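You operate a simulated robot arm through the tools that you are given. There is no shell and no other tool.

You run a simulated robot arm. Do the job below in one go: nothing can be reset, and whatever is moved stays where it is left.

JOB
Drop three portions of nuts and two of raisins into the red striped bowl.
Fine: a quarter turn of a knob gives a portion; put the bowl back, the other stays empty; spill no more than a pinch.

The check looks at the end state, three seconds after you hand in, the way a careful person would. Anything else that was tipped, shoved, dropped, spilled or broken makes it a failure.

ROBOT AND FRAMES
A 7-joint arm with a two-finger parallel gripper, fixed in place. Base frame: the origin is on the floor under the middle of its stand, x ahead of it, y to its left, z up; the work surface is at about z = 900. Lengths are in mm, angles in rad, forces in N, time in s.
It reaches about 1479 mm from its shoulder. Its first joint turns from -2.897 to 2.897 rad. Payload 4.4 kg.
The TCP is the grasp point between the finger pads, 23 mm short of the fingertips. In the tool frame z runs along the fingers and y along their closing line. Largest opening 94 mm; finger width 38, thickness 10; the body of the gripper, 54 by 96 mm, starts 39 mm behind the TCP.
Orientation is that of the tool frame in the base frame, as a unit quaternion [x, y, z, w]. With the fingers straight down and closing along the base's y, the tool's x points along the base's -x, its y along +y and its z along -z.

CONTROLS
- The arm moves only by the tool servo_tool. Its argument "targets" is a list of rows, each a list of 7 numbers: the shift along the tool's x, y, z in units of 300 mm (1.0 is 300 mm), then the turn, a rotation vector about the tool's x, y, z in units of 90 degrees (1.0 is 90 degrees), then the opening, from 0 (shut) to 1 (fully open). In form: [[dx, dy, dz, wx, wy, wz, jaw], ...]. A call has 1 to 20 rows; each row is the pose to reach, as a shift and turn from the pose commanded when the call began, along the tool's axes at that moment. A call with a number of a shift or a turn outside -1 to 1 is refused whole. Rows are played at 5 a second. More than 50 mm and 0.15 rad between two rows, or a gripper value outside its range, and nothing of the call is played. A pose out of reach is approached as far as the arm can. The call stops where the force on the tool passes 40 N (or 10 N more than at its start, if that is more) or the arm is blocked; 0.2 s more then pass. The fingers move at their own pace (about 72 mm/s each) and stop on an object; they squeeze with about 21 N. The grip force told is the motor's: it shows also when the fingers shut on nothing. Time passes only in rows, and 0.2 s behind the last, so rows that repeat a pose let the fingers close. It gives the time, the measured TCP pose, the force on the tool (base axes), the opening and the grip force at its end, in the units of the frame above (readings bear some noise), with the torque about the TCP (base axes, N m) and any sound that the robot's microphone picked up.
- Cameras (640 x 400 px; columns grow to the right, rows downward): "scene" is fixed at [50.7, 629.9, 1671.9]; the picture's right is [-0.46, -0.89, 0.00], its down [-0.46, 0.24, -0.86] and it looks along [0.76, -0.40, -0.51] (base axes); focal length 320 px, centre (320, 200). "wrist" rides on the gripper at [86, 16, -74] in the tool frame; the picture's right is [-0.18, 0.98, 0.00], its down [-0.58, -0.11, -0.81] and it looks along [-0.79, -0.15, 0.59] (tool axes); focal length 243 px, centre (320, 200). There is no depth. A picture from a camera that has moved, and an enlarged one, comes with that camera's place and axes in the base frame and with its lens. The place of the scene camera against the robot may be out by one fixed shift of up to 25 mm in any direction.
- snapshot(camera): a new picture of that camera. It takes no simulated time.
- enlarge(camera, box): a new picture of the part [left, top, right, bottom] of that camera's present view, enlarged. It takes no simulated time.
- hand_in(): hands the job in; it is judged then, once.

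Nothing tells you positions but the pictures and the camera data. Unless the task says otherwise, let go and move clear before handing in.

The tools are called after "Call:" as a command line: name --pt "numbers of a row" for each row, then --argument value for the rest, lists and objects as JSON in quotes. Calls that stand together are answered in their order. servo_tool: Moves the arm, as the interface text tells. Its arguments: {"type":"object","properties":{"targets":{"type":"array","items":{"type":"array","items":{"type":"number"}}}},"required":["targets"]} The other tools are called the same way: snapshot (camera) takes a picture; enlarge (camera, box) takes an enlarged picture of a part of a camera's view; hand_in () hands the job in.

At the start:

```text
clock: 0.0
tool_pos: [527.2, 316.5, 1347.4]
tool_rot: [0.0, 1.0, -0.001, 0.0]
contact_force: [-0.7, 0.2, 0.5]
torque: [0.0, 0.0, 0.02]
opening: 94.1
grip_force: 0.1
```

scene: 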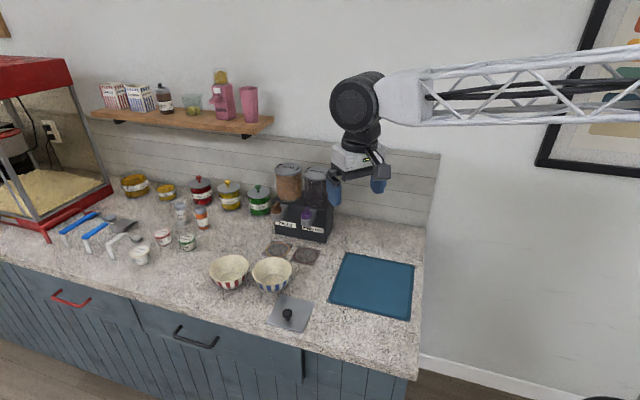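
wrist: 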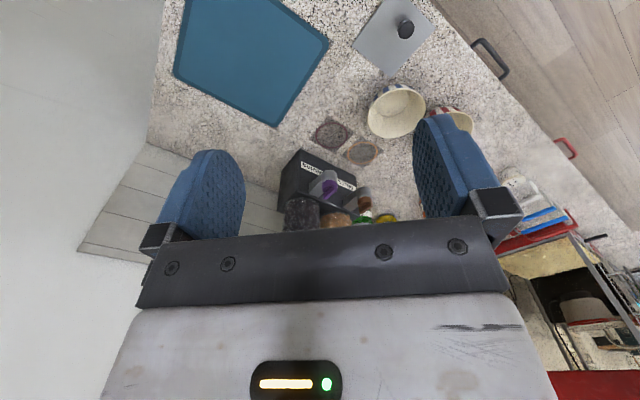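

I see a twin dispenser near the wall, two striped bowls in front of it, a grey plate with a knob, and a blue mat. I'll look closer before moving.

Call:
enlarge --camera "scene" --box '[200, 150, 360, 250]'

Call:
enlarge --camera "scene" --box '[190, 230, 350, 330]'

Call:
enlarge --camera "wrist" --box '[260, 60, 480, 240]'

```text
4.00 times, centred on (280, 200) of scene
camera zoom: at [50.7, 629.9, 1671.9], right [-0.46, -0.89, 0.0], down [-0.46, 0.24, -0.86], along [0.76, -0.4, -0.51], focal length 1280 px, centre (480, 200)
```

zoom: 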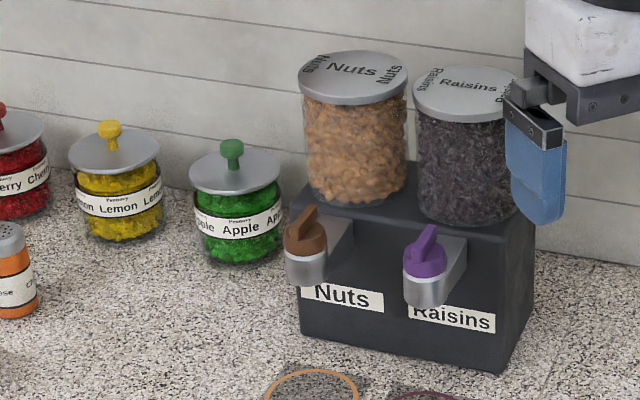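

```text
4.00 times, centred on (270, 280) of scene
camera zoom: at [50.7, 629.9, 1671.9], right [-0.46, -0.89, 0.0], down [-0.46, 0.24, -0.86], along [0.76, -0.4, -0.51], focal length 1280 px, centre (520, -120)
```

zoom: 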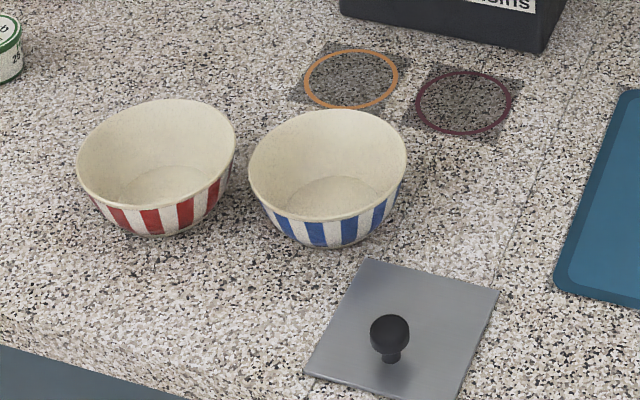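

```text
2.22 times, centred on (370, 150) of wrist
camera zoom: at [441.1, 332.9, 1421.4], right [0.18, 0.98, 0.0], down [0.58, -0.11, 0.81], along [0.79, -0.15, -0.59], focal length 539 px, centre (209, 311)
```

zoom: 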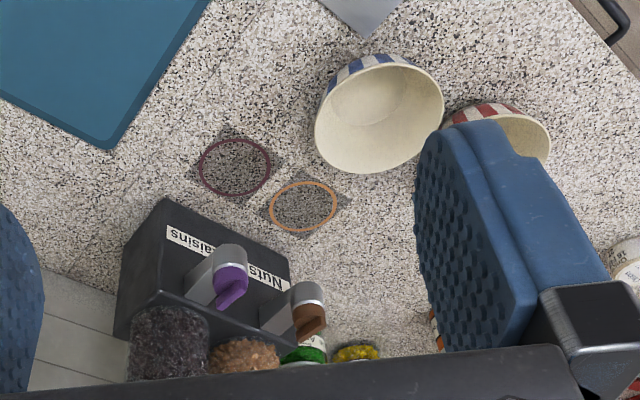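

The dispenser stands at about 45° to the base, with nuts on the left and raisins on the right. The ring marks under the spouts are near (937,362) and (857,284), and the red bowl is near (850,555). I'll move the wrist camera in front of the dispenser, staying high, for a better look.

Call:
servo_tool --pt "-0.078 0.088 0.046 0 0 0.054 1" --pt "-0.155 0.175 0.092 0 0 0.107 1" --pt "-0.233 0.263 0.138 0 0 0.161 1" --pt "-0.31 0.35 0.185 0 0 0.214 1" --pt "-0.388 0.438 0.231 0 0 0.268 1" --pt "-0.465 0.525 0.277 0 0 0.321 1" --pt "-0.543 0.613 0.323 0 0 0.375 1" --pt "-0.543 0.613 0.323 0 0 0.375 1"

Call:
snapshot --camera "wrist"

Call:
snapshot --camera "scene"

```text
clock: 1.8
tool_pos: [690.7, 501.8, 1247.1]
tool_rot: [0.291, 0.957, -0.001, 0.0]
contact_force: [-0.5, -1.4, 0.0]
torque: [-0.02, 0.03, 0.02]
opening: 93.8
grip_force: 0.2
```

```text
taken
camera wrist: at [627.1, 563.3, 1322.3], right [0.7, 0.71, 0.0], down [0.42, -0.41, 0.81], along [0.58, -0.56, -0.59], focal length 243 px, centre (320, 200)
```

wrist: 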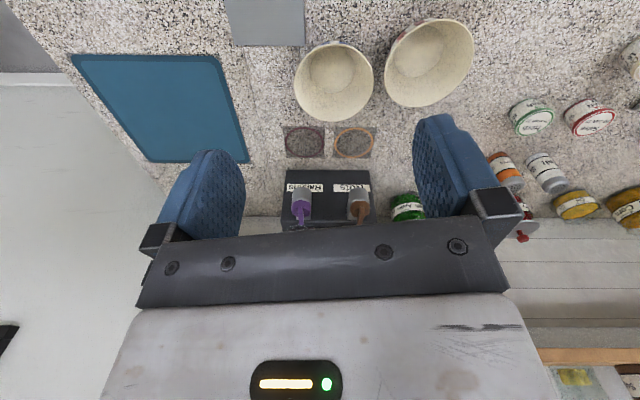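

```text
taken
```

scene: 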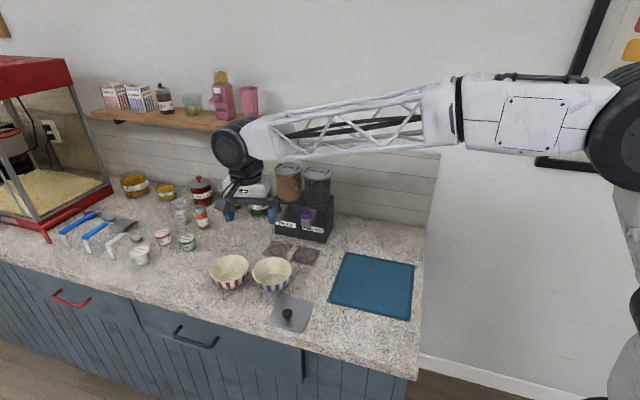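

The camera now faces the wall squarely. I'll enlarge the bowls, rings and spouts.

Call:
enlarge --camera "wrist" --box '[260, 120, 420, 240]'

Call:
enlarge --camera "wrist" --box '[280, 0, 490, 120]'

```text
3.33 times, centred on (340, 180) of wrist
camera zoom: at [627.1, 563.3, 1322.3], right [0.7, 0.71, 0.0], down [0.42, -0.41, 0.81], along [0.58, -0.56, -0.59], focal length 809 px, centre (253, 267)
```

zoom: 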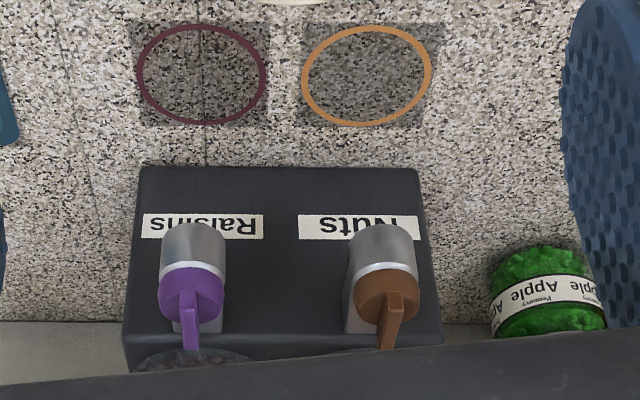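

```text
3.05 times, centred on (385, 60) of wrist
camera zoom: at [627.1, 563.3, 1322.3], right [0.7, 0.71, 0.0], down [0.42, -0.41, 0.81], along [0.58, -0.56, -0.59], focal length 739 px, centre (122, 627)
```

zoom: 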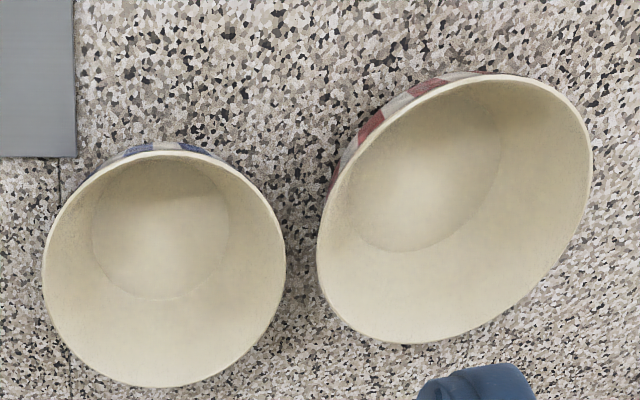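

The knobs look like vertical-axis knobs on short spouts, each with a blade pointing toward the box. The box front is about 90 mm behind the rings. I'll move closer for a detailed look at the knobs before handling anything.

Call:
servo_tool --pt "-0.111 -0.009 0.078 0 0 0 1" --pt "-0.223 -0.018 0.157 0 0 0 1" --pt "-0.334 -0.027 0.235 0 0 0 1" --pt "-0.446 -0.037 0.313 0 0 0 1" --pt "-0.557 -0.046 0.392 0 0 0 1" --pt "-0.669 -0.055 0.47 0 0 0 1" --pt "-0.669 -0.055 0.47 0 0 0 1"

Call:
snapshot --camera "wrist"

Call:
enlarge --camera "scene" --box '[200, 130, 360, 230]'

```text
clock: 3.4
tool_pos: [845.0, 375.7, 1109.0]
tool_rot: [0.291, 0.957, 0.0, 0.0]
contact_force: [-0.5, -0.2, -0.2]
torque: [0.03, 0.01, 0.01]
opening: 93.6
grip_force: 0.1
```

```text
taken
camera wrist: at [783.6, 438.8, 1183.7], right [0.7, 0.71, 0.0], down [0.42, -0.41, 0.81], along [0.58, -0.56, -0.59], focal length 243 px, centre (320, 200)
```

wrist: 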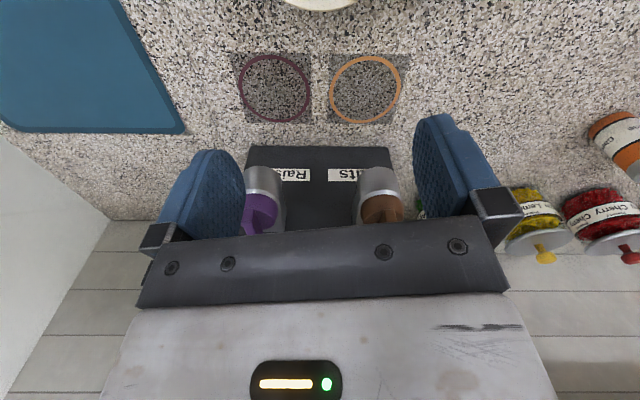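

```text
4.00 times, centred on (280, 180) of scene
camera zoom: at [50.7, 629.9, 1671.9], right [-0.46, -0.89, 0.0], down [-0.46, 0.24, -0.86], along [0.76, -0.4, -0.51], focal length 1280 px, centre (480, 280)
```

zoom: 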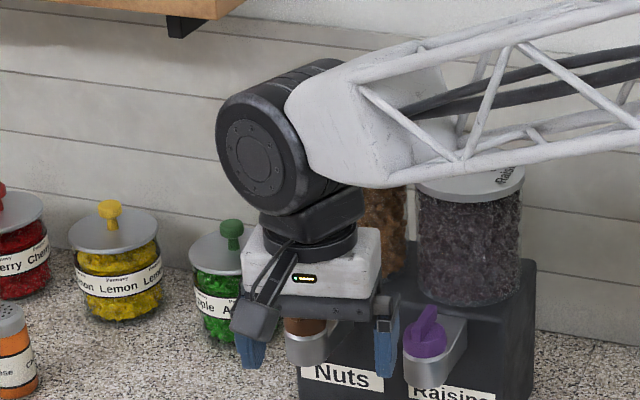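

The wrist has a camera bracket on its front side, which stays clear of the jars in this pose. I'll enlarge the spouts and knobs.

Call:
enlarge --camera "wrist" --box '[230, 130, 420, 240]'

Call:
enlarge --camera "scene" --box '[260, 190, 330, 245]'

```text
3.37 times, centred on (325, 185) of wrist
camera zoom: at [783.6, 438.8, 1183.7], right [0.7, 0.71, 0.0], down [0.42, -0.41, 0.81], along [0.58, -0.56, -0.59], focal length 817 px, centre (303, 250)
```

zoom: 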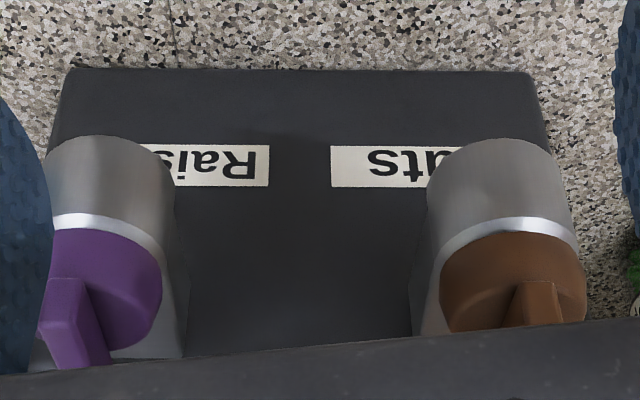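

```text
7.27 times, centred on (295, 218) of scene
camera zoom: at [50.7, 629.9, 1671.9], right [-0.46, -0.89, 0.0], down [-0.46, 0.24, -0.86], along [0.76, -0.4, -0.51], focal length 2327 px, centre (502, 73)
```

zoom: 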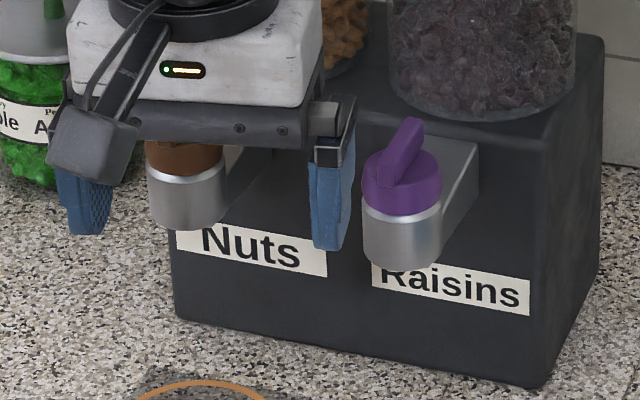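

The knob blades both lie along the box's depth direction, but I need their height. I'll back off to the right and turn the wrist to see the knobs from the side.

Call:
servo_tool --pt "-0.008 -0.073 -0.05 0 0 -0.088 1" --pt "-0.015 -0.145 -0.1 0 0 -0.177 1" --pt "-0.023 -0.218 -0.137 0 0 -0.265 1" --pt "-0.03 -0.29 -0.137 0 0 -0.353 1" --pt "-0.038 -0.363 -0.137 0 0 -0.442 1" --pt "-0.046 -0.436 -0.137 0 0 -0.53 1" --pt "-0.053 -0.508 -0.137 0 0 -0.618 1" --pt "-0.061 -0.581 -0.137 0 0 -0.706 1" --pt "-0.068 -0.653 -0.137 0 0 -0.795 1" --pt "-0.076 -0.726 -0.137 0 0 -0.883 1" --pt "-0.076 -0.726 -0.137 0 0 -0.883 1"

Call:
snapshot --camera "wrist"

Call:
enlarge --camera "scene" --box '[260, 190, 330, 245]'

Call:
snapshot --camera "scene"

```text
clock: 5.8
tool_pos: [747.0, 183.8, 1148.9]
tool_rot: [-0.39, 0.921, -0.001, 0.0]
contact_force: [-0.2, -0.8, -0.8]
torque: [-0.01, 0.0, 0.01]
opening: 94.1
grip_force: 0.0
```

```text
taken
camera wrist: at [675.0, 132.7, 1225.3], right [-0.58, 0.82, 0.0], down [0.48, 0.34, 0.81], along [0.66, 0.46, -0.59], focal length 243 px, centre (320, 200)
```

wrist: 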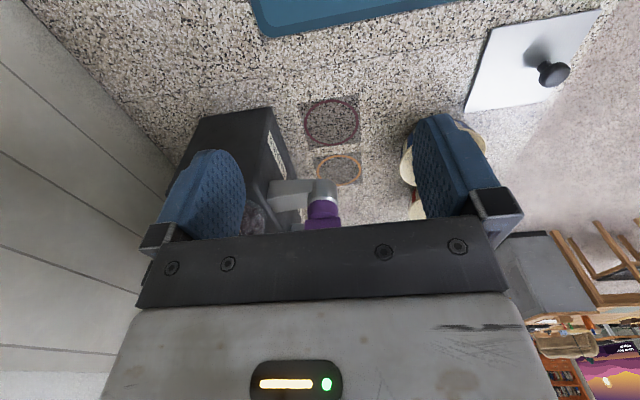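

```text
7.27 times, centred on (295, 218) of scene
camera zoom: at [50.7, 629.9, 1671.9], right [-0.46, -0.89, 0.0], down [-0.46, 0.24, -0.86], along [0.76, -0.4, -0.51], focal length 2327 px, centre (502, 73)
```

zoom: 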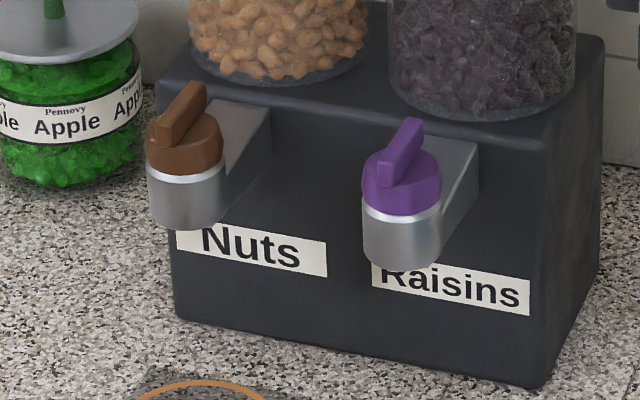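

```text
taken
```

scene: 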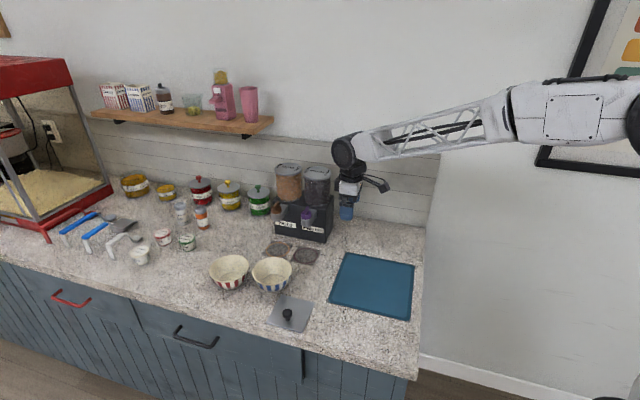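

From the side I can see the blade on top of the disc. I'll tilt the camera up and go closer for a near-horizontal side view to get its height and length.

Call:
servo_tool --pt "-0.048 -0.02 0.037 0 -0.075 0 1" --pt "-0.096 -0.04 0.074 0 -0.15 0 1" --pt "-0.144 -0.06 0.11 0 -0.225 0 1" --pt "-0.192 -0.08 0.147 0 -0.3 0 1" --pt "-0.192 -0.08 0.147 0 -0.3 0 1"

Call:
snapshot --camera "wrist"

Call:
enlarge --camera "wrist" --box '[240, 120, 420, 240]'

```text
clock: 7.0
tool_pos: [803.0, 207.0, 1107.8]
tool_rot: [-0.378, 0.896, 0.091, 0.216]
contact_force: [0.4, -0.3, 0.3]
torque: [0.0, -0.02, 0.01]
opening: 93.9
grip_force: 0.0
```

```text
taken
camera wrist: at [714.5, 138.5, 1134.4], right [-0.59, 0.8, 0.08], down [0.18, 0.03, 0.98], along [0.79, 0.59, -0.17], focal length 243 px, centre (320, 200)
```

wrist: 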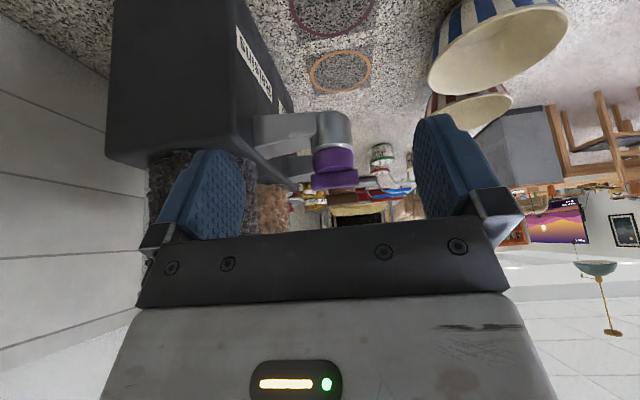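

```text
3.33 times, centred on (330, 180) of wrist
camera zoom: at [714.5, 138.5, 1134.4], right [-0.59, 0.8, 0.08], down [0.18, 0.03, 0.98], along [0.79, 0.59, -0.17], focal length 809 px, centre (287, 267)
```

zoom: 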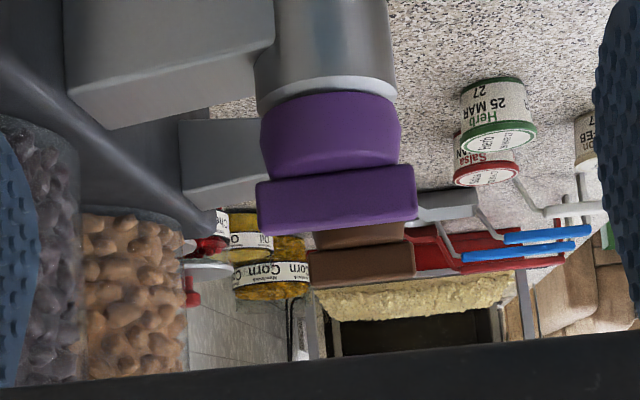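

The side view shows each knob as a disc about 36 mm across with a bar on top. The bar is about 42 mm long and 12 mm high, at z≈1075–1087, with its axis about 17 mm behind the ring centre. Next I'll level the tool, back off upward, and hover over the front rim of the red bowl.

Call:
servo_tool --pt "-0.036 0.062 -0.07 0 0.075 0 1" --pt "-0.072 0.125 -0.141 0 0.15 0 1" --pt "-0.108 0.188 -0.212 0 0.225 0 1" --pt "-0.144 0.25 -0.282 0 0.3 0 1" --pt "-0.144 0.25 -0.282 0 0.3 0 1"

Call:
servo_tool --pt "-0.106 0.074 0.056 0 0 0 1" --pt "-0.211 0.148 0.111 0 0 0 1" --pt "-0.317 0.222 0.167 0 0 0 1" --pt "-0.422 0.296 0.222 0 0 0 1" --pt "-0.528 0.371 0.278 0 0 0 1" --pt "-0.633 0.445 0.333 0 0 0 1" --pt "-0.739 0.519 0.389 0 0 0 1" --pt "-0.844 0.593 0.444 0 0 0 1" --pt "-0.95 0.667 0.5 0 0 0 1" --pt "-0.95 0.667 0.5 0 0 0 1"

Call:
snapshot --camera "wrist"

Call:
snapshot --camera "scene"

```text
clock: 8.2
tool_pos: [748.1, 260.1, 1201.5]
tool_rot: [-0.388, 0.922, 0.0, 0.0]
contact_force: [-0.7, 0.2, 0.3]
torque: [-0.02, 0.01, -0.03]
opening: 94.0
grip_force: 0.0
```

```text
clock: 10.4
tool_pos: [803.6, 602.7, 1051.9]
tool_rot: [-0.388, 0.922, 0.0, -0.001]
contact_force: [0.2, 0.2, -0.2]
torque: [-0.01, 0.03, -0.01]
opening: 94.0
grip_force: 0.1
```

```text
taken
camera wrist: at [732.4, 552.0, 1126.4], right [-0.58, 0.82, 0.0], down [0.48, 0.34, 0.81], along [0.66, 0.46, -0.59], focal length 243 px, centre (320, 200)
```

wrist: 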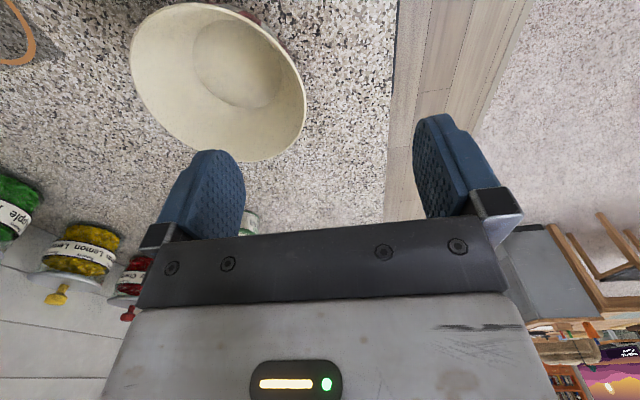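

```text
taken
```

scene: 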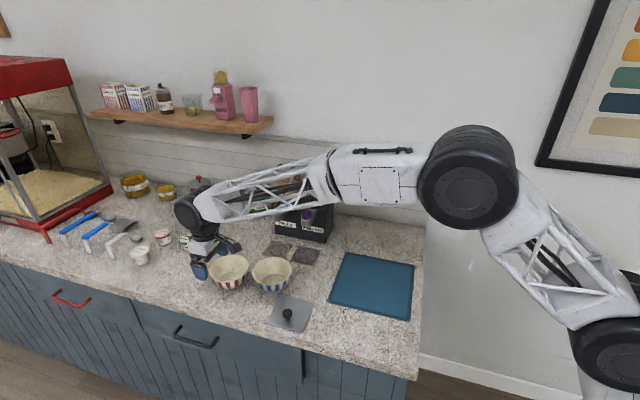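

The red bowl is at about (859.5, 553.5), with a rim radius of about 62 mm and a height of about 58 mm. I'll tilt the gripper 20° to match the wall slope, half close it, and stop just above the front rim to check alignment.

Call:
servo_tool --pt "-0.004 0.002 0.054 0.074 0 0 0.48" --pt "-0.009 0.003 0.109 0.148 0 0 0.48" --pt "-0.013 0.005 0.163 0.222 0 0 0.48" --pt "-0.013 0.005 0.163 0.222 0 0 0.48"

Call:
snapshot --camera "wrist"

Call:
enlarge --camera "scene" --box '[160, 190, 320, 290]'

```text
clock: 11.4
tool_pos: [804.5, 607.3, 1002.4]
tool_rot: [-0.382, 0.908, -0.16, 0.068]
contact_force: [0.3, 0.1, 0.2]
torque: [-0.03, 0.02, 0.01]
opening: 45.2
grip_force: 0.0
```

```text
taken
camera wrist: at [716.3, 573.0, 1067.2], right [-0.53, 0.78, -0.34], down [0.28, 0.54, 0.79], along [0.8, 0.33, -0.5], focal length 243 px, centre (320, 200)
```

wrist: 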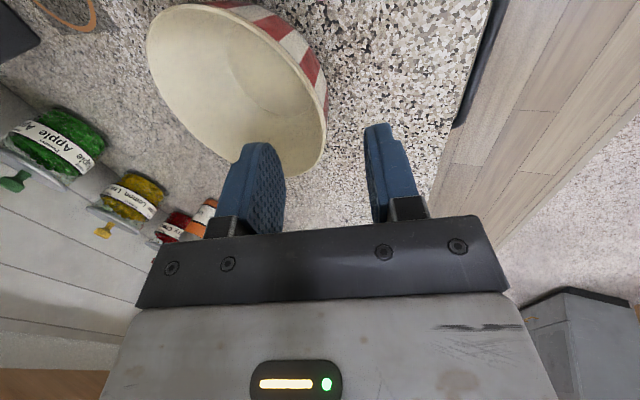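

```text
4.00 times, centred on (240, 240) of scene
camera zoom: at [50.7, 629.9, 1671.9], right [-0.46, -0.89, 0.0], down [-0.46, 0.24, -0.86], along [0.76, -0.4, -0.51], focal length 1280 px, centre (640, 40)
```

zoom: 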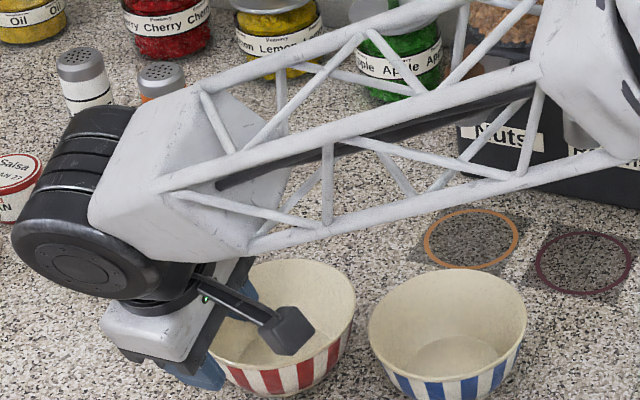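

The rim point projects exactly where predicted, between the fingers. I'll descend 60 mm along the tool axis and then check.

Call:
servo_tool --pt "0 -0.002 0.05 0 0 0 0.48" --pt "0 -0.004 0.1 0 0 0 0.48" --pt "0 -0.005 0.15 0 0 0 0.48" --pt "0 -0.005 0.2 0 0 0 0.48" --pt "0 -0.005 0.2 0 0 0 0.48"

Call:
snapshot --camera "wrist"

Call:
enlarge --camera "scene" --box '[160, 210, 320, 310]'

```text
clock: 12.6
tool_pos: [821.5, 591.6, 945.0]
tool_rot: [-0.382, 0.908, -0.16, 0.068]
contact_force: [0.0, -0.1, -0.4]
torque: [-0.07, 0.0, -0.06]
opening: 45.2
grip_force: 0.0
```

```text
taken
camera wrist: at [733.4, 557.4, 1010.3], right [-0.53, 0.78, -0.34], down [0.28, 0.54, 0.8], along [0.8, 0.33, -0.51], focal length 243 px, centre (320, 200)
```

wrist: 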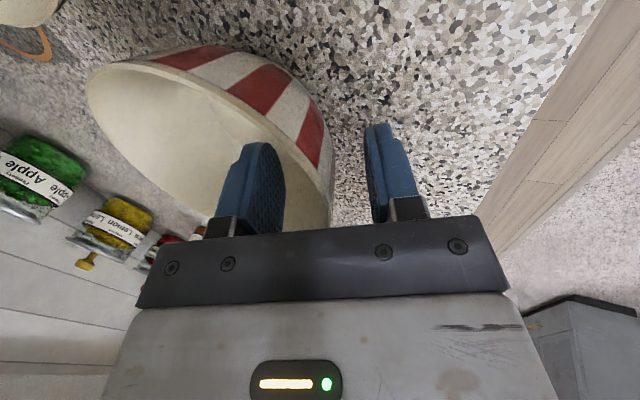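

```text
4.00 times, centred on (240, 260) of scene
camera zoom: at [50.7, 629.9, 1671.9], right [-0.46, -0.89, 0.0], down [-0.46, 0.24, -0.86], along [0.76, -0.4, -0.51], focal length 1280 px, centre (640, -40)
```

zoom: 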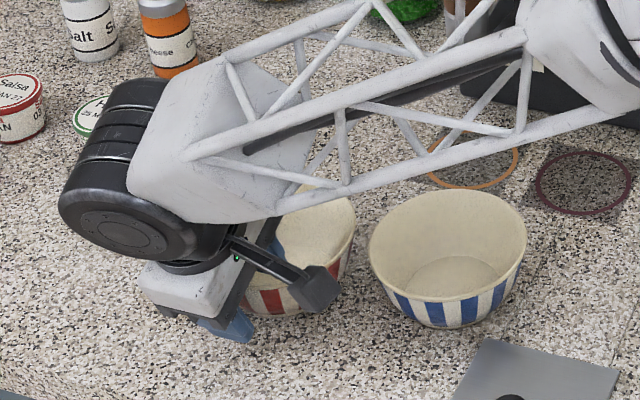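

The rim sits centred between the fingers with no contact. I'll close on it.

Call:
servo_tool --pt "0 0 0 0 0 0 0.25" --pt "0 0 0 0 0 0 0.1" --pt "0 0 0 0 0 0 0.0" --pt "0 0 0 0 0 0 0.0" --pt "0 0 0 0 0 0 0.0"

Call:
snapshot --camera "wrist"

```text
clock: 13.8
tool_pos: [822.2, 590.2, 946.5]
tool_rot: [-0.383, 0.907, -0.16, 0.067]
contact_force: [0.3, -1.4, 8.4]
torque: [-0.59, -0.62, 0.02]
opening: 10.1
grip_force: 20.9
```

```text
taken
camera wrist: at [733.3, 557.5, 1011.0], right [-0.53, 0.78, -0.34], down [0.28, 0.54, 0.8], along [0.8, 0.33, -0.5], focal length 243 px, centre (320, 200)
```

wrist: 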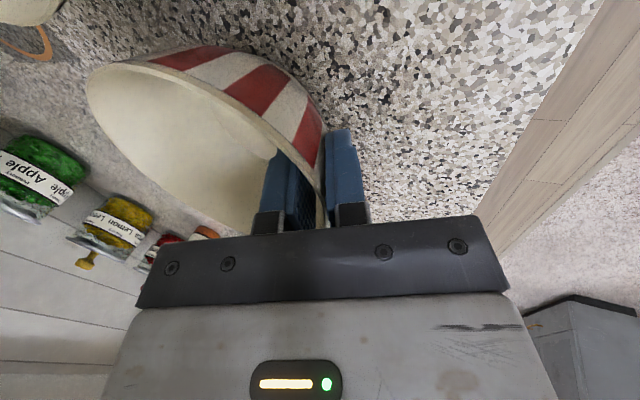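

The fingers are closed on the rim at a 10 mm gap, with a firm 21 N. I'll lift gently by 20 mm and check how the bowl hangs.

Call:
servo_tool --pt "0 -0.0057 -0.0157 0 0 0 0" --pt "0 -0.0114 -0.0313 0 0 0 0" --pt "0 -0.0171 -0.047 0 0 0 0" --pt "0 -0.0228 -0.0626 0 0 0 0" --pt "0 -0.0228 -0.0626 0 0 0 0"

Call:
snapshot --camera "wrist"

Call:
enlarge --camera "scene" --box '[160, 210, 320, 310]'

```text
clock: 15.0
tool_pos: [822.5, 591.2, 965.6]
tool_rot: [-0.383, 0.907, -0.161, 0.067]
contact_force: [-0.9, 0.0, -0.2]
torque: [0.02, 0.04, 0.0]
opening: 9.2
grip_force: 21.5
```

```text
taken
camera wrist: at [733.5, 557.7, 1030.9], right [-0.53, 0.78, -0.34], down [0.28, 0.54, 0.8], along [0.8, 0.33, -0.51], focal length 243 px, centre (320, 200)
```

wrist: 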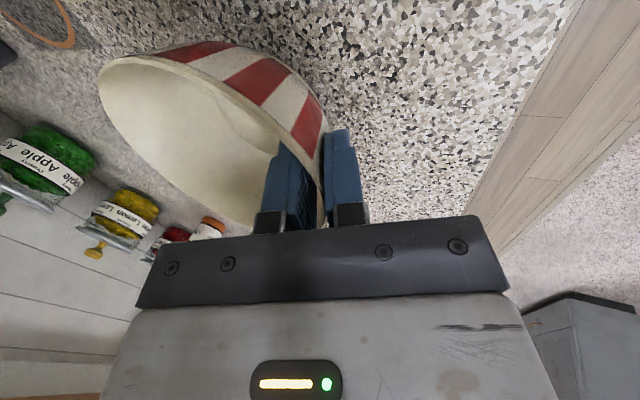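

```text
4.00 times, centred on (240, 260) of scene
camera zoom: at [50.7, 629.9, 1671.9], right [-0.46, -0.89, 0.0], down [-0.46, 0.24, -0.86], along [0.76, -0.4, -0.51], focal length 1280 px, centre (640, -40)
```

zoom: 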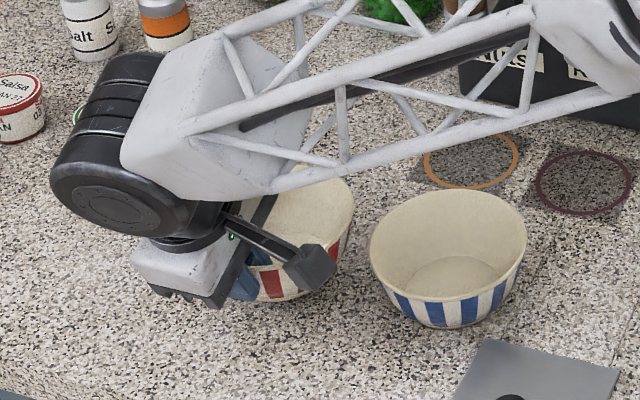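

The bowl is lifted and hangs with its far side about 4° low. I'll level it slightly, raise it to about 35 mm, and carry it straight back past the blue bowl with no crossing.

Call:
servo_tool --pt "0 -0.021 -0.056 0.02 0 0 0" --pt "-0.003 -0.115 -0.022 0.045 0 0 0" --pt "-0.007 -0.209 0.012 0.045 0 0 0" --pt "-0.013 -0.296 0.044 0.045 0 0 0" --pt "-0.013 -0.296 0.044 0.045 0 0 0"

Call:
snapshot --camera "wrist"

Call:
enlarge --camera "scene" --box '[160, 170, 340, 290]'

```text
clock: 16.2
tool_pos: [888.5, 534.1, 981.4]
tool_rot: [-0.379, 0.902, -0.192, 0.081]
contact_force: [0.1, -0.4, -0.3]
torque: [0.02, 0.03, 0.01]
opening: 9.3
grip_force: 21.3
```

```text
taken
camera wrist: at [796.8, 503.0, 1044.1], right [-0.51, 0.76, -0.4], down [0.24, 0.58, 0.78], along [0.82, 0.3, -0.48], focal length 243 px, centre (320, 200)
```

wrist: 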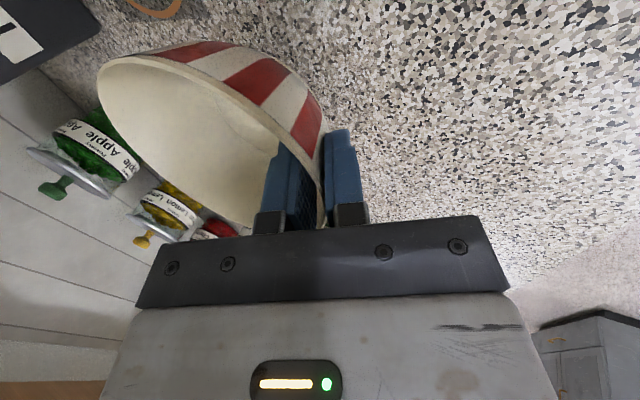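

```text
3.33 times, centred on (250, 230) of scene
camera zoom: at [50.7, 629.9, 1671.9], right [-0.46, -0.89, 0.0], down [-0.46, 0.24, -0.86], along [0.76, -0.4, -0.51], focal length 1067 px, centre (553, 100)
```

zoom: 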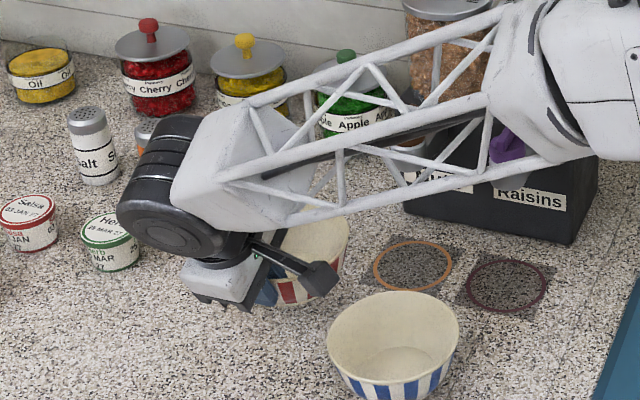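

The bowl is level in the grip. I'll carry it diagonally over to the nuts ring, low enough to pass under the spout.

Call:
servo_tool --pt "0.058 -0.059 0.039 0 0 0 0" --pt "0.115 -0.117 0.078 0 0 0 0" --pt "0.173 -0.176 0.118 0 0 0 0" --pt "0.23 -0.234 0.157 0 0 0 0" --pt "0.288 -0.293 0.196 0 0 0 0" --pt "0.288 -0.293 0.196 0 0 0 0"

Call:
snapshot --camera "wrist"

Call:
enlarge --camera "scene" --box '[180, 150, 360, 270]'

```text
clock: 17.6
tool_pos: [902.5, 396.6, 966.2]
tool_rot: [-0.38, 0.901, -0.192, 0.081]
contact_force: [-0.9, 1.0, -1.3]
torque: [0.07, 0.02, 0.01]
opening: 9.3
grip_force: 21.0
```

```text
taken
camera wrist: at [810.7, 367.0, 1027.5], right [-0.51, 0.76, -0.4], down [0.24, 0.58, 0.78], along [0.82, 0.3, -0.48], focal length 243 px, centre (320, 200)
```

wrist: 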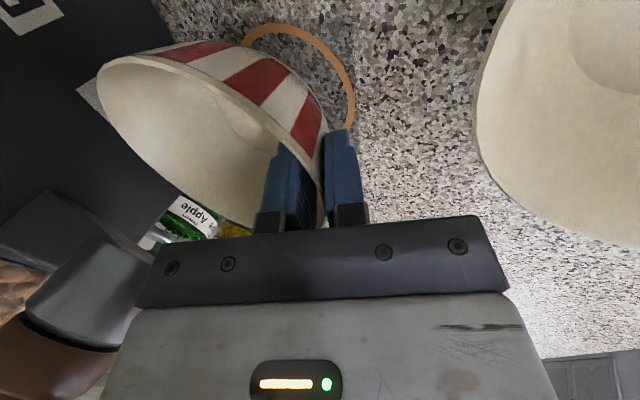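

```text
3.33 times, centred on (270, 210) of scene
camera zoom: at [50.7, 629.9, 1671.9], right [-0.46, -0.89, 0.0], down [-0.46, 0.24, -0.86], along [0.76, -0.4, -0.51], focal length 1067 px, centre (487, 167)
```

zoom: 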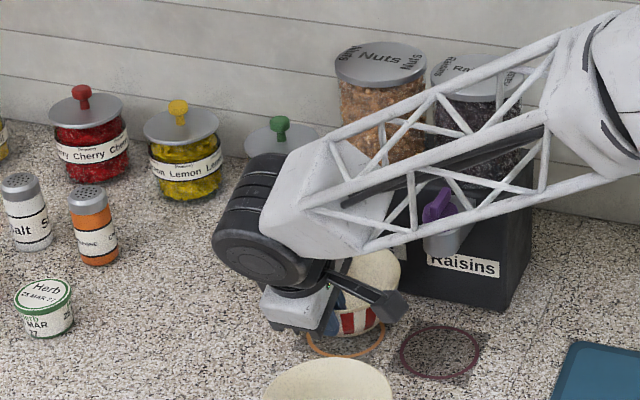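

The bowl is over the nuts ring at about s=73, p=367 in my counter frame. I'll lower it in small steps.

Call:
servo_tool --pt "0 0.0068 0.0152 0 0 0 0" --pt "0 0.0136 0.0305 0 0 0 0" --pt "0 0.0217 0.0487 0 0 0 0" --pt "0 0.0217 0.0487 0 0 0 0"

Call:
enlarge --camera "wrist" --box '[60, 0, 400, 240]'

```text
clock: 18.6
tool_pos: [902.7, 397.5, 949.9]
tool_rot: [-0.38, 0.901, -0.192, 0.08]
contact_force: [-0.7, 0.3, -1.2]
torque: [0.01, 0.06, -0.01]
opening: 9.1
grip_force: 21.3
```

```text
1.67 times, centred on (230, 120) of wrist
camera zoom: at [811.1, 367.2, 1011.8], right [-0.51, 0.76, -0.4], down [0.24, 0.58, 0.78], along [0.82, 0.3, -0.48], focal length 404 px, centre (470, 333)
```

zoom: 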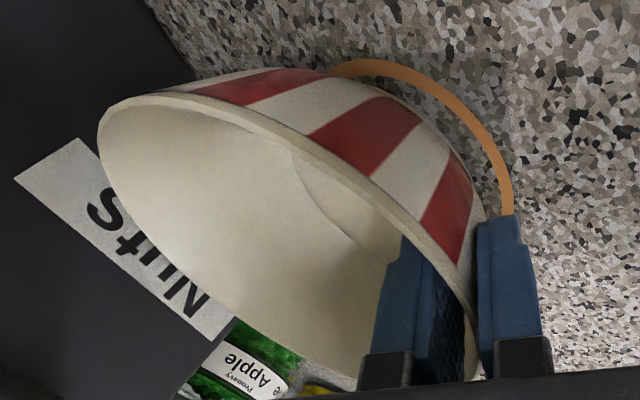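

There's no contact yet at z=950. I'll lower further in 1.5–2 mm steps and watch the force.

Call:
servo_tool --pt "0 0.0027 0.0061 0 0 0 0" --pt "0 0.0054 0.0122 0 0 0 0" --pt "0 0.0054 0.0122 0 0 0 0"

```text
clock: 19.4
tool_pos: [902.1, 398.9, 947.8]
tool_rot: [-0.379, 0.902, -0.191, 0.083]
contact_force: [-1.2, 4.3, 21.6]
torque: [-0.11, -0.37, 0.06]
opening: 9.5
grip_force: 20.8
```

The bowl touches the counter at about z=948. I'll relieve the push and open the fingers moderately.

Call:
servo_tool --pt "0 -0.0022 -0.005 0 0 0 0" --pt "0 -0.0022 -0.005 0 0 0 0" --pt "0 -0.0022 -0.005 0 0 0 0.15" --pt "0 -0.0022 -0.005 0 0 0 0.3" --pt "0 -0.0022 -0.005 0 0 0 0.36" --pt "0 -0.0022 -0.005 0 0 0 0.36"

Call:
snapshot --camera "wrist"

```text
clock: 20.8
tool_pos: [901.9, 398.7, 948.0]
tool_rot: [-0.379, 0.902, -0.192, 0.081]
contact_force: [-0.3, 0.0, 0.0]
torque: [0.01, 0.0, 0.01]
opening: 33.5
grip_force: 0.1
```

```text
taken
camera wrist: at [810.1, 366.7, 1009.2], right [-0.51, 0.76, -0.4], down [0.24, 0.58, 0.78], along [0.82, 0.3, -0.48], focal length 243 px, centre (320, 200)
```

wrist: 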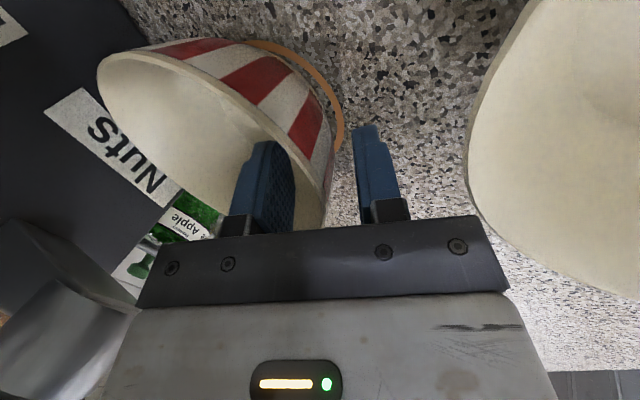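

The bowl stands free around the nuts ring. I'll back out along the tool axis, then straighten up and rise clear.

Call:
servo_tool --pt "0 0 -0.067 0 0 0 0.36" --pt "0 0 -0.133 0 0 0 0.36" --pt "0 0 -0.2 0 0 0 0.36" --pt "0 0 -0.267 0 0 0 0.36" --pt "0 0 -0.267 0 0 0 0.36"

Call:
servo_tool --pt "0 -0.034 -0.076 -0.067 0 0 0.36" --pt "0 -0.068 -0.152 -0.133 0 0 0.36" --pt "0 -0.102 -0.229 -0.2 0 0 0.36" --pt "0 -0.136 -0.305 -0.267 0 0 0.36" --pt "0 -0.136 -0.305 -0.267 0 0 0.36"

Call:
snapshot --camera "wrist"

Call:
enlarge --camera "scene" --box '[180, 150, 360, 270]'

```text
clock: 22.0
tool_pos: [880.1, 421.6, 1022.1]
tool_rot: [-0.38, 0.901, -0.192, 0.081]
contact_force: [1.1, 0.7, -0.3]
torque: [0.0, 0.01, 0.01]
opening: 33.9
grip_force: 0.0
```

```text
clock: 23.2
tool_pos: [879.4, 421.4, 1123.0]
tool_rot: [-0.388, 0.922, -0.001, -0.001]
contact_force: [0.8, 0.6, -0.3]
torque: [0.0, 0.0, 0.04]
opening: 33.6
grip_force: 0.0
```

```text
taken
camera wrist: at [808.0, 370.8, 1197.1], right [-0.58, 0.82, 0.0], down [0.48, 0.34, 0.81], along [0.66, 0.46, -0.59], focal length 243 px, centre (320, 200)
```

wrist: 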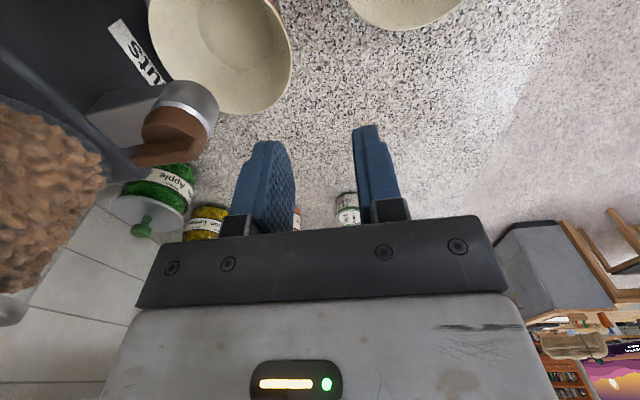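

```text
3.33 times, centred on (270, 210) of scene
camera zoom: at [50.7, 629.9, 1671.9], right [-0.46, -0.89, 0.0], down [-0.46, 0.24, -0.86], along [0.76, -0.4, -0.51], focal length 1067 px, centre (487, 167)
```

zoom: 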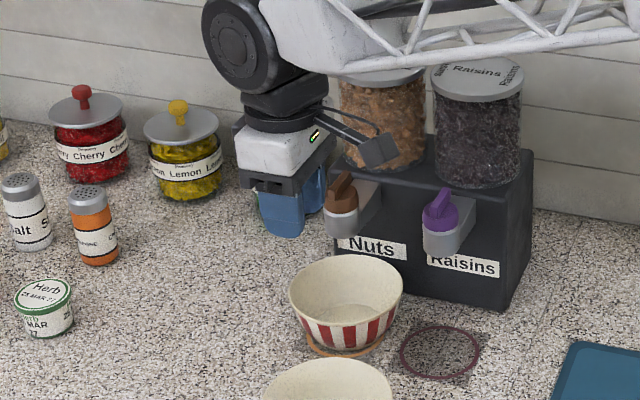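

The bowl sits under the nuts spout, centred about 8 mm in front of the knob axis, and nothing else was disturbed. I'll rise a bit and turn the wrist 90° so the fingers close across the knob bar.

Call:
servo_tool --pt "0 0 -0.04 0 0 0.08 0.36" --pt "0 0 -0.08 0 0 0.16 0.36" --pt "0 0 -0.12 0 0 0.24 0.36" --pt "0 0 -0.16 0 0 0.32 0.36" --pt "0 0 -0.16 0 0 0.4 0.36" --pt "0 0 -0.16 0 0 0.48 0.36" --pt "0 0 -0.16 0 0 0.56 0.36" --pt "0 0 -0.16 0 0 0.64 0.36" --pt "0 0 -0.16 0 0 0.72 0.36" --pt "0 0 -0.16 0 0 0.8 0.36" --pt "0 0 -0.16 0 0 0.88 0.36" --pt "0 0 -0.16 0 0 0.95 0.36" --pt "0 0 -0.16 0 0 1.0 0.36" --pt "0 0 -0.16 0 0 1.0 0.36"

Call:
snapshot --camera "wrist"

```text
clock: 26.2
tool_pos: [879.3, 420.9, 1169.2]
tool_rot: [0.377, 0.926, 0.001, 0.001]
contact_force: [0.4, 0.0, -0.3]
torque: [-0.01, 0.04, 0.0]
opening: 34.0
grip_force: 0.1
```

```text
taken
camera wrist: at [829.2, 492.6, 1243.8], right [0.82, 0.57, 0.0], down [0.34, -0.48, 0.81], along [0.46, -0.66, -0.59], focal length 243 px, centre (320, 200)
```

wrist: 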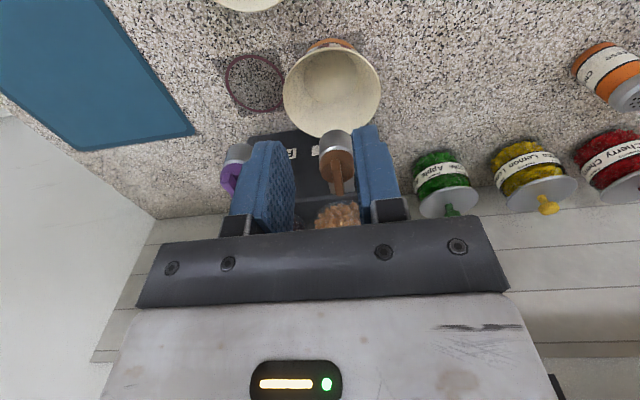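

The wrist is aligned. I'll move over the nuts knob at a safe height and check the alignment there.

Call:
servo_tool --pt "-0.106 0.001 0 0 0 0 0.36" --pt "-0.211 0.002 0 0 0 0 0.36" --pt "-0.317 0.003 0 0 0 0 0.36" --pt "-0.317 0.003 0 0 0 0 0.36"

Call:
snapshot --camera "wrist"

Call:
enlarge --camera "wrist" --box '[240, 20, 420, 240]'

Call:
enlarge --camera "scene" --box '[220, 130, 340, 230]'

```text
clock: 27.2
tool_pos: [947.3, 355.8, 1170.0]
tool_rot: [0.377, 0.926, 0.0, -0.001]
contact_force: [0.2, -0.3, -0.2]
torque: [0.0, -0.06, 0.04]
opening: 33.9
grip_force: 0.0
```

```text
taken
camera wrist: at [896.8, 427.5, 1244.2], right [0.82, 0.57, 0.0], down [0.34, -0.48, 0.81], along [0.46, -0.66, -0.59], focal length 243 px, centre (320, 200)
```

wrist: 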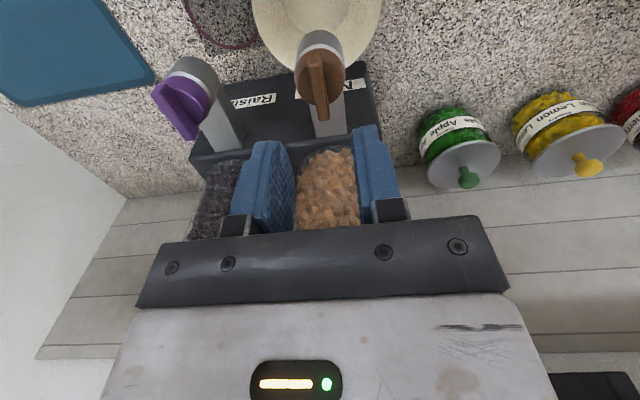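

```text
1.82 times, centred on (330, 130) of wrist
camera zoom: at [896.8, 427.5, 1244.2], right [0.82, 0.57, 0.0], down [0.34, -0.48, 0.81], along [0.46, -0.66, -0.59], focal length 441 px, centre (302, 327)
```

zoom: 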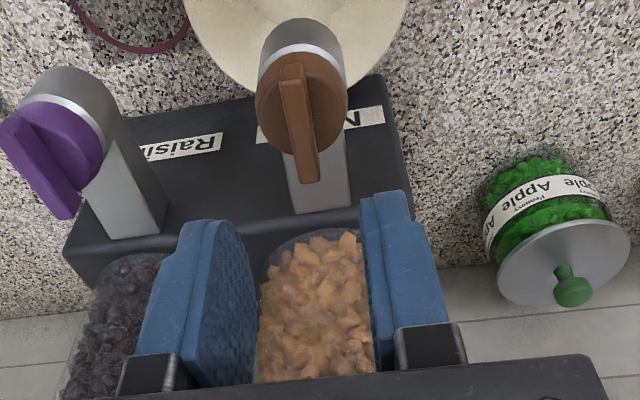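

```text
4.00 times, centred on (280, 180) of scene
camera zoom: at [50.7, 629.9, 1671.9], right [-0.46, -0.89, 0.0], down [-0.46, 0.24, -0.86], along [0.76, -0.4, -0.51], focal length 1280 px, centre (480, 280)
```

zoom: 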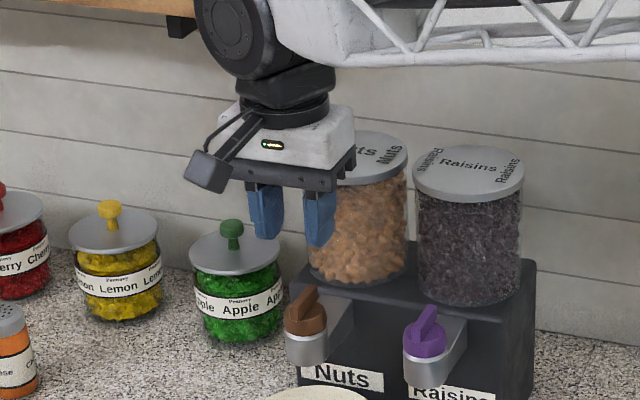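

I have a good overhead view of the nuts knob. I'll enlarge it more to pin down the bar's centre and angle.

Call:
enlarge --camera "wrist" --box '[280, 20, 370, 140]'

Call:
enlarge --camera "wrist" --box '[140, 40, 250, 150]'

```text
3.33 times, centred on (325, 80) of wrist
camera zoom: at [896.8, 427.5, 1244.2], right [0.82, 0.57, 0.0], down [0.34, -0.48, 0.81], along [0.46, -0.66, -0.59], focal length 809 px, centre (303, 600)
```

zoom: 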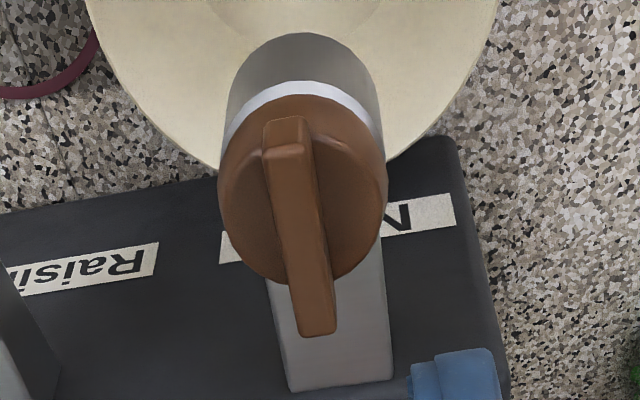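

```text
3.64 times, centred on (195, 95) of wrist
camera zoom: at [896.8, 427.5, 1244.2], right [0.82, 0.57, 0.0], down [0.34, -0.48, 0.81], along [0.46, -0.66, -0.59], focal length 882 px, centre (774, 582)
```

zoom: 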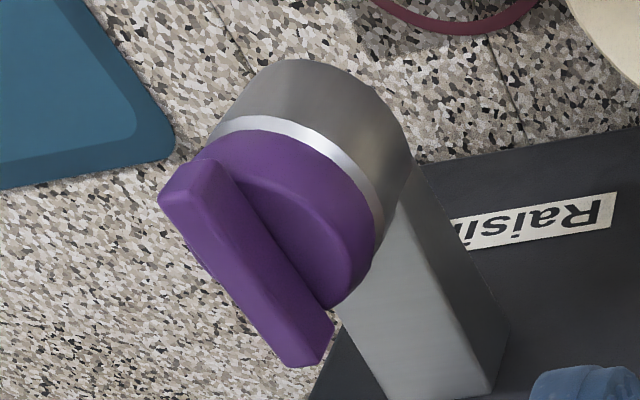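

The bar's centre is at about s=74.5, p=379 and it's aligned within 1°. I'll correct the offset and descend to just above the bar first.

Call:
servo_tool --pt "-0.008 -0.002 0.05 0 0 0 0.42" --pt "-0.015 -0.003 0.1 0 0 0 0.42" --pt "-0.015 -0.003 0.15 0 0 0 0.42" --pt "-0.015 -0.003 0.183 0 0 0 0.42" --pt "-0.015 -0.003 0.183 0 0 0 0.42"

Call:
enlarge --camera "wrist" --box '[220, 60, 420, 240]'

Call:
enlarge --camera "scene" --box '[230, 160, 330, 240]'

```text
clock: 28.4
tool_pos: [949.9, 349.9, 1113.3]
tool_rot: [0.377, 0.926, 0.0, 0.0]
contact_force: [-0.2, 1.0, -0.1]
torque: [0.01, 0.0, -0.02]
opening: 39.4
grip_force: 0.0
```

```text
2.22 times, centred on (320, 150) of wrist
camera zoom: at [900.1, 422.7, 1188.6], right [0.82, 0.58, 0.0], down [0.34, -0.48, 0.81], along [0.46, -0.66, -0.59], focal length 539 px, centre (320, 311)
```

zoom: 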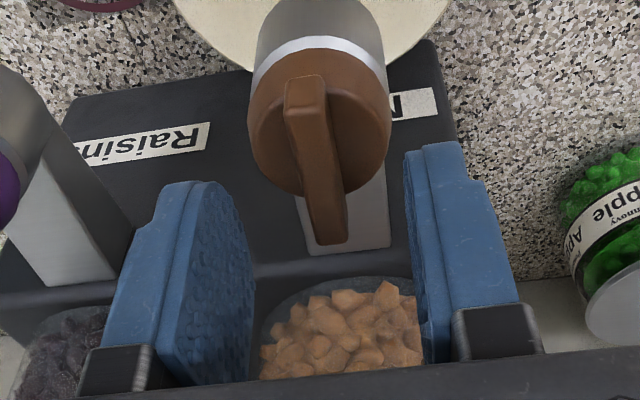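

```text
5.00 times, centred on (280, 200) of scene
camera zoom: at [50.7, 629.9, 1671.9], right [-0.46, -0.89, 0.0], down [-0.46, 0.24, -0.86], along [0.76, -0.4, -0.51], focal length 1600 px, centre (520, 200)
```

zoom: 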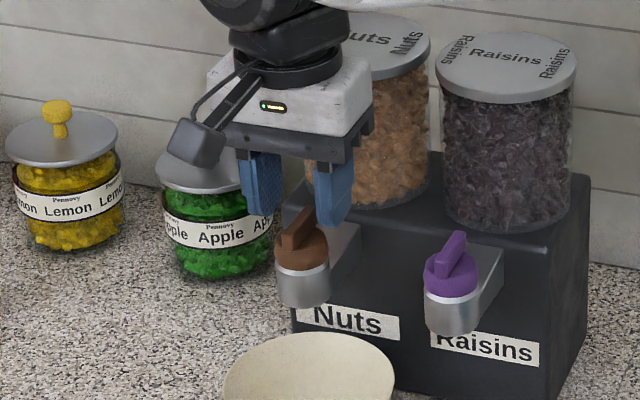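

The bar is centred between the fingers. I'll descend the last 13 mm so the tips sit just above the disc, watching the force.

Call:
servo_tool --pt "0.003 0.003 0.013 0 0 0 0.42" --pt "0.003 0.003 0.027 0 0 0 0.42" --pt "0.003 0.003 0.042 0 0 0 0.42" --pt "0.003 0.003 0.042 0 0 0 0.42"

Call:
enlarge --camera "wrist" --box '[220, 60, 420, 240]'

Call:
enlarge --camera "scene" --box '[230, 160, 330, 240]'

```text
clock: 29.4
tool_pos: [949.5, 352.8, 1102.4]
tool_rot: [0.378, 0.926, 0.0, 0.001]
contact_force: [-0.2, -0.3, -0.6]
torque: [0.02, 0.02, -0.01]
opening: 39.3
grip_force: 0.1
```

```text
2.22 times, centred on (320, 150) of wrist
camera zoom: at [900.1, 423.7, 1176.3], right [0.82, 0.58, 0.0], down [0.34, -0.48, 0.81], along [0.46, -0.66, -0.59], focal length 539 px, centre (320, 311)
```

zoom: 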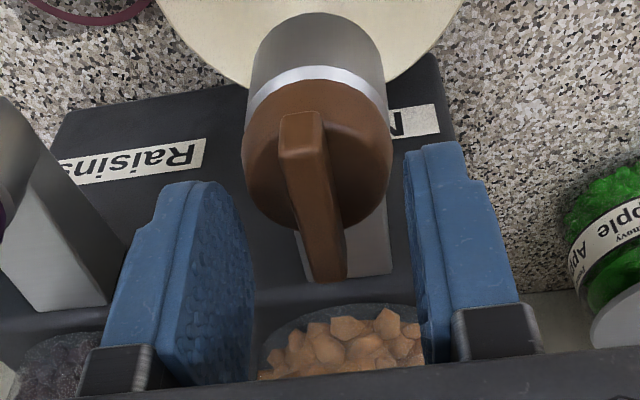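

```text
5.00 times, centred on (280, 200) of scene
camera zoom: at [50.7, 629.9, 1671.9], right [-0.46, -0.89, 0.0], down [-0.46, 0.24, -0.86], along [0.76, -0.4, -0.51], focal length 1600 px, centre (520, 200)
```

zoom: 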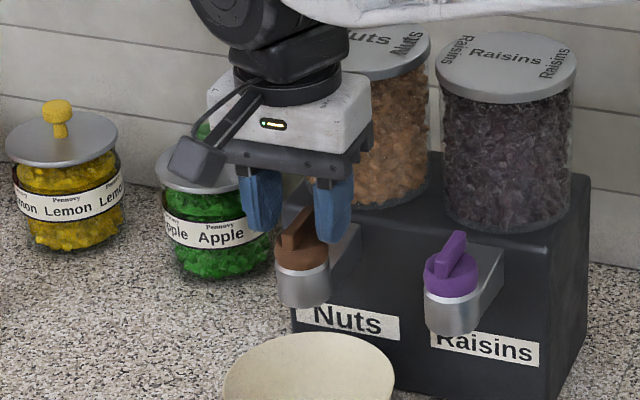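

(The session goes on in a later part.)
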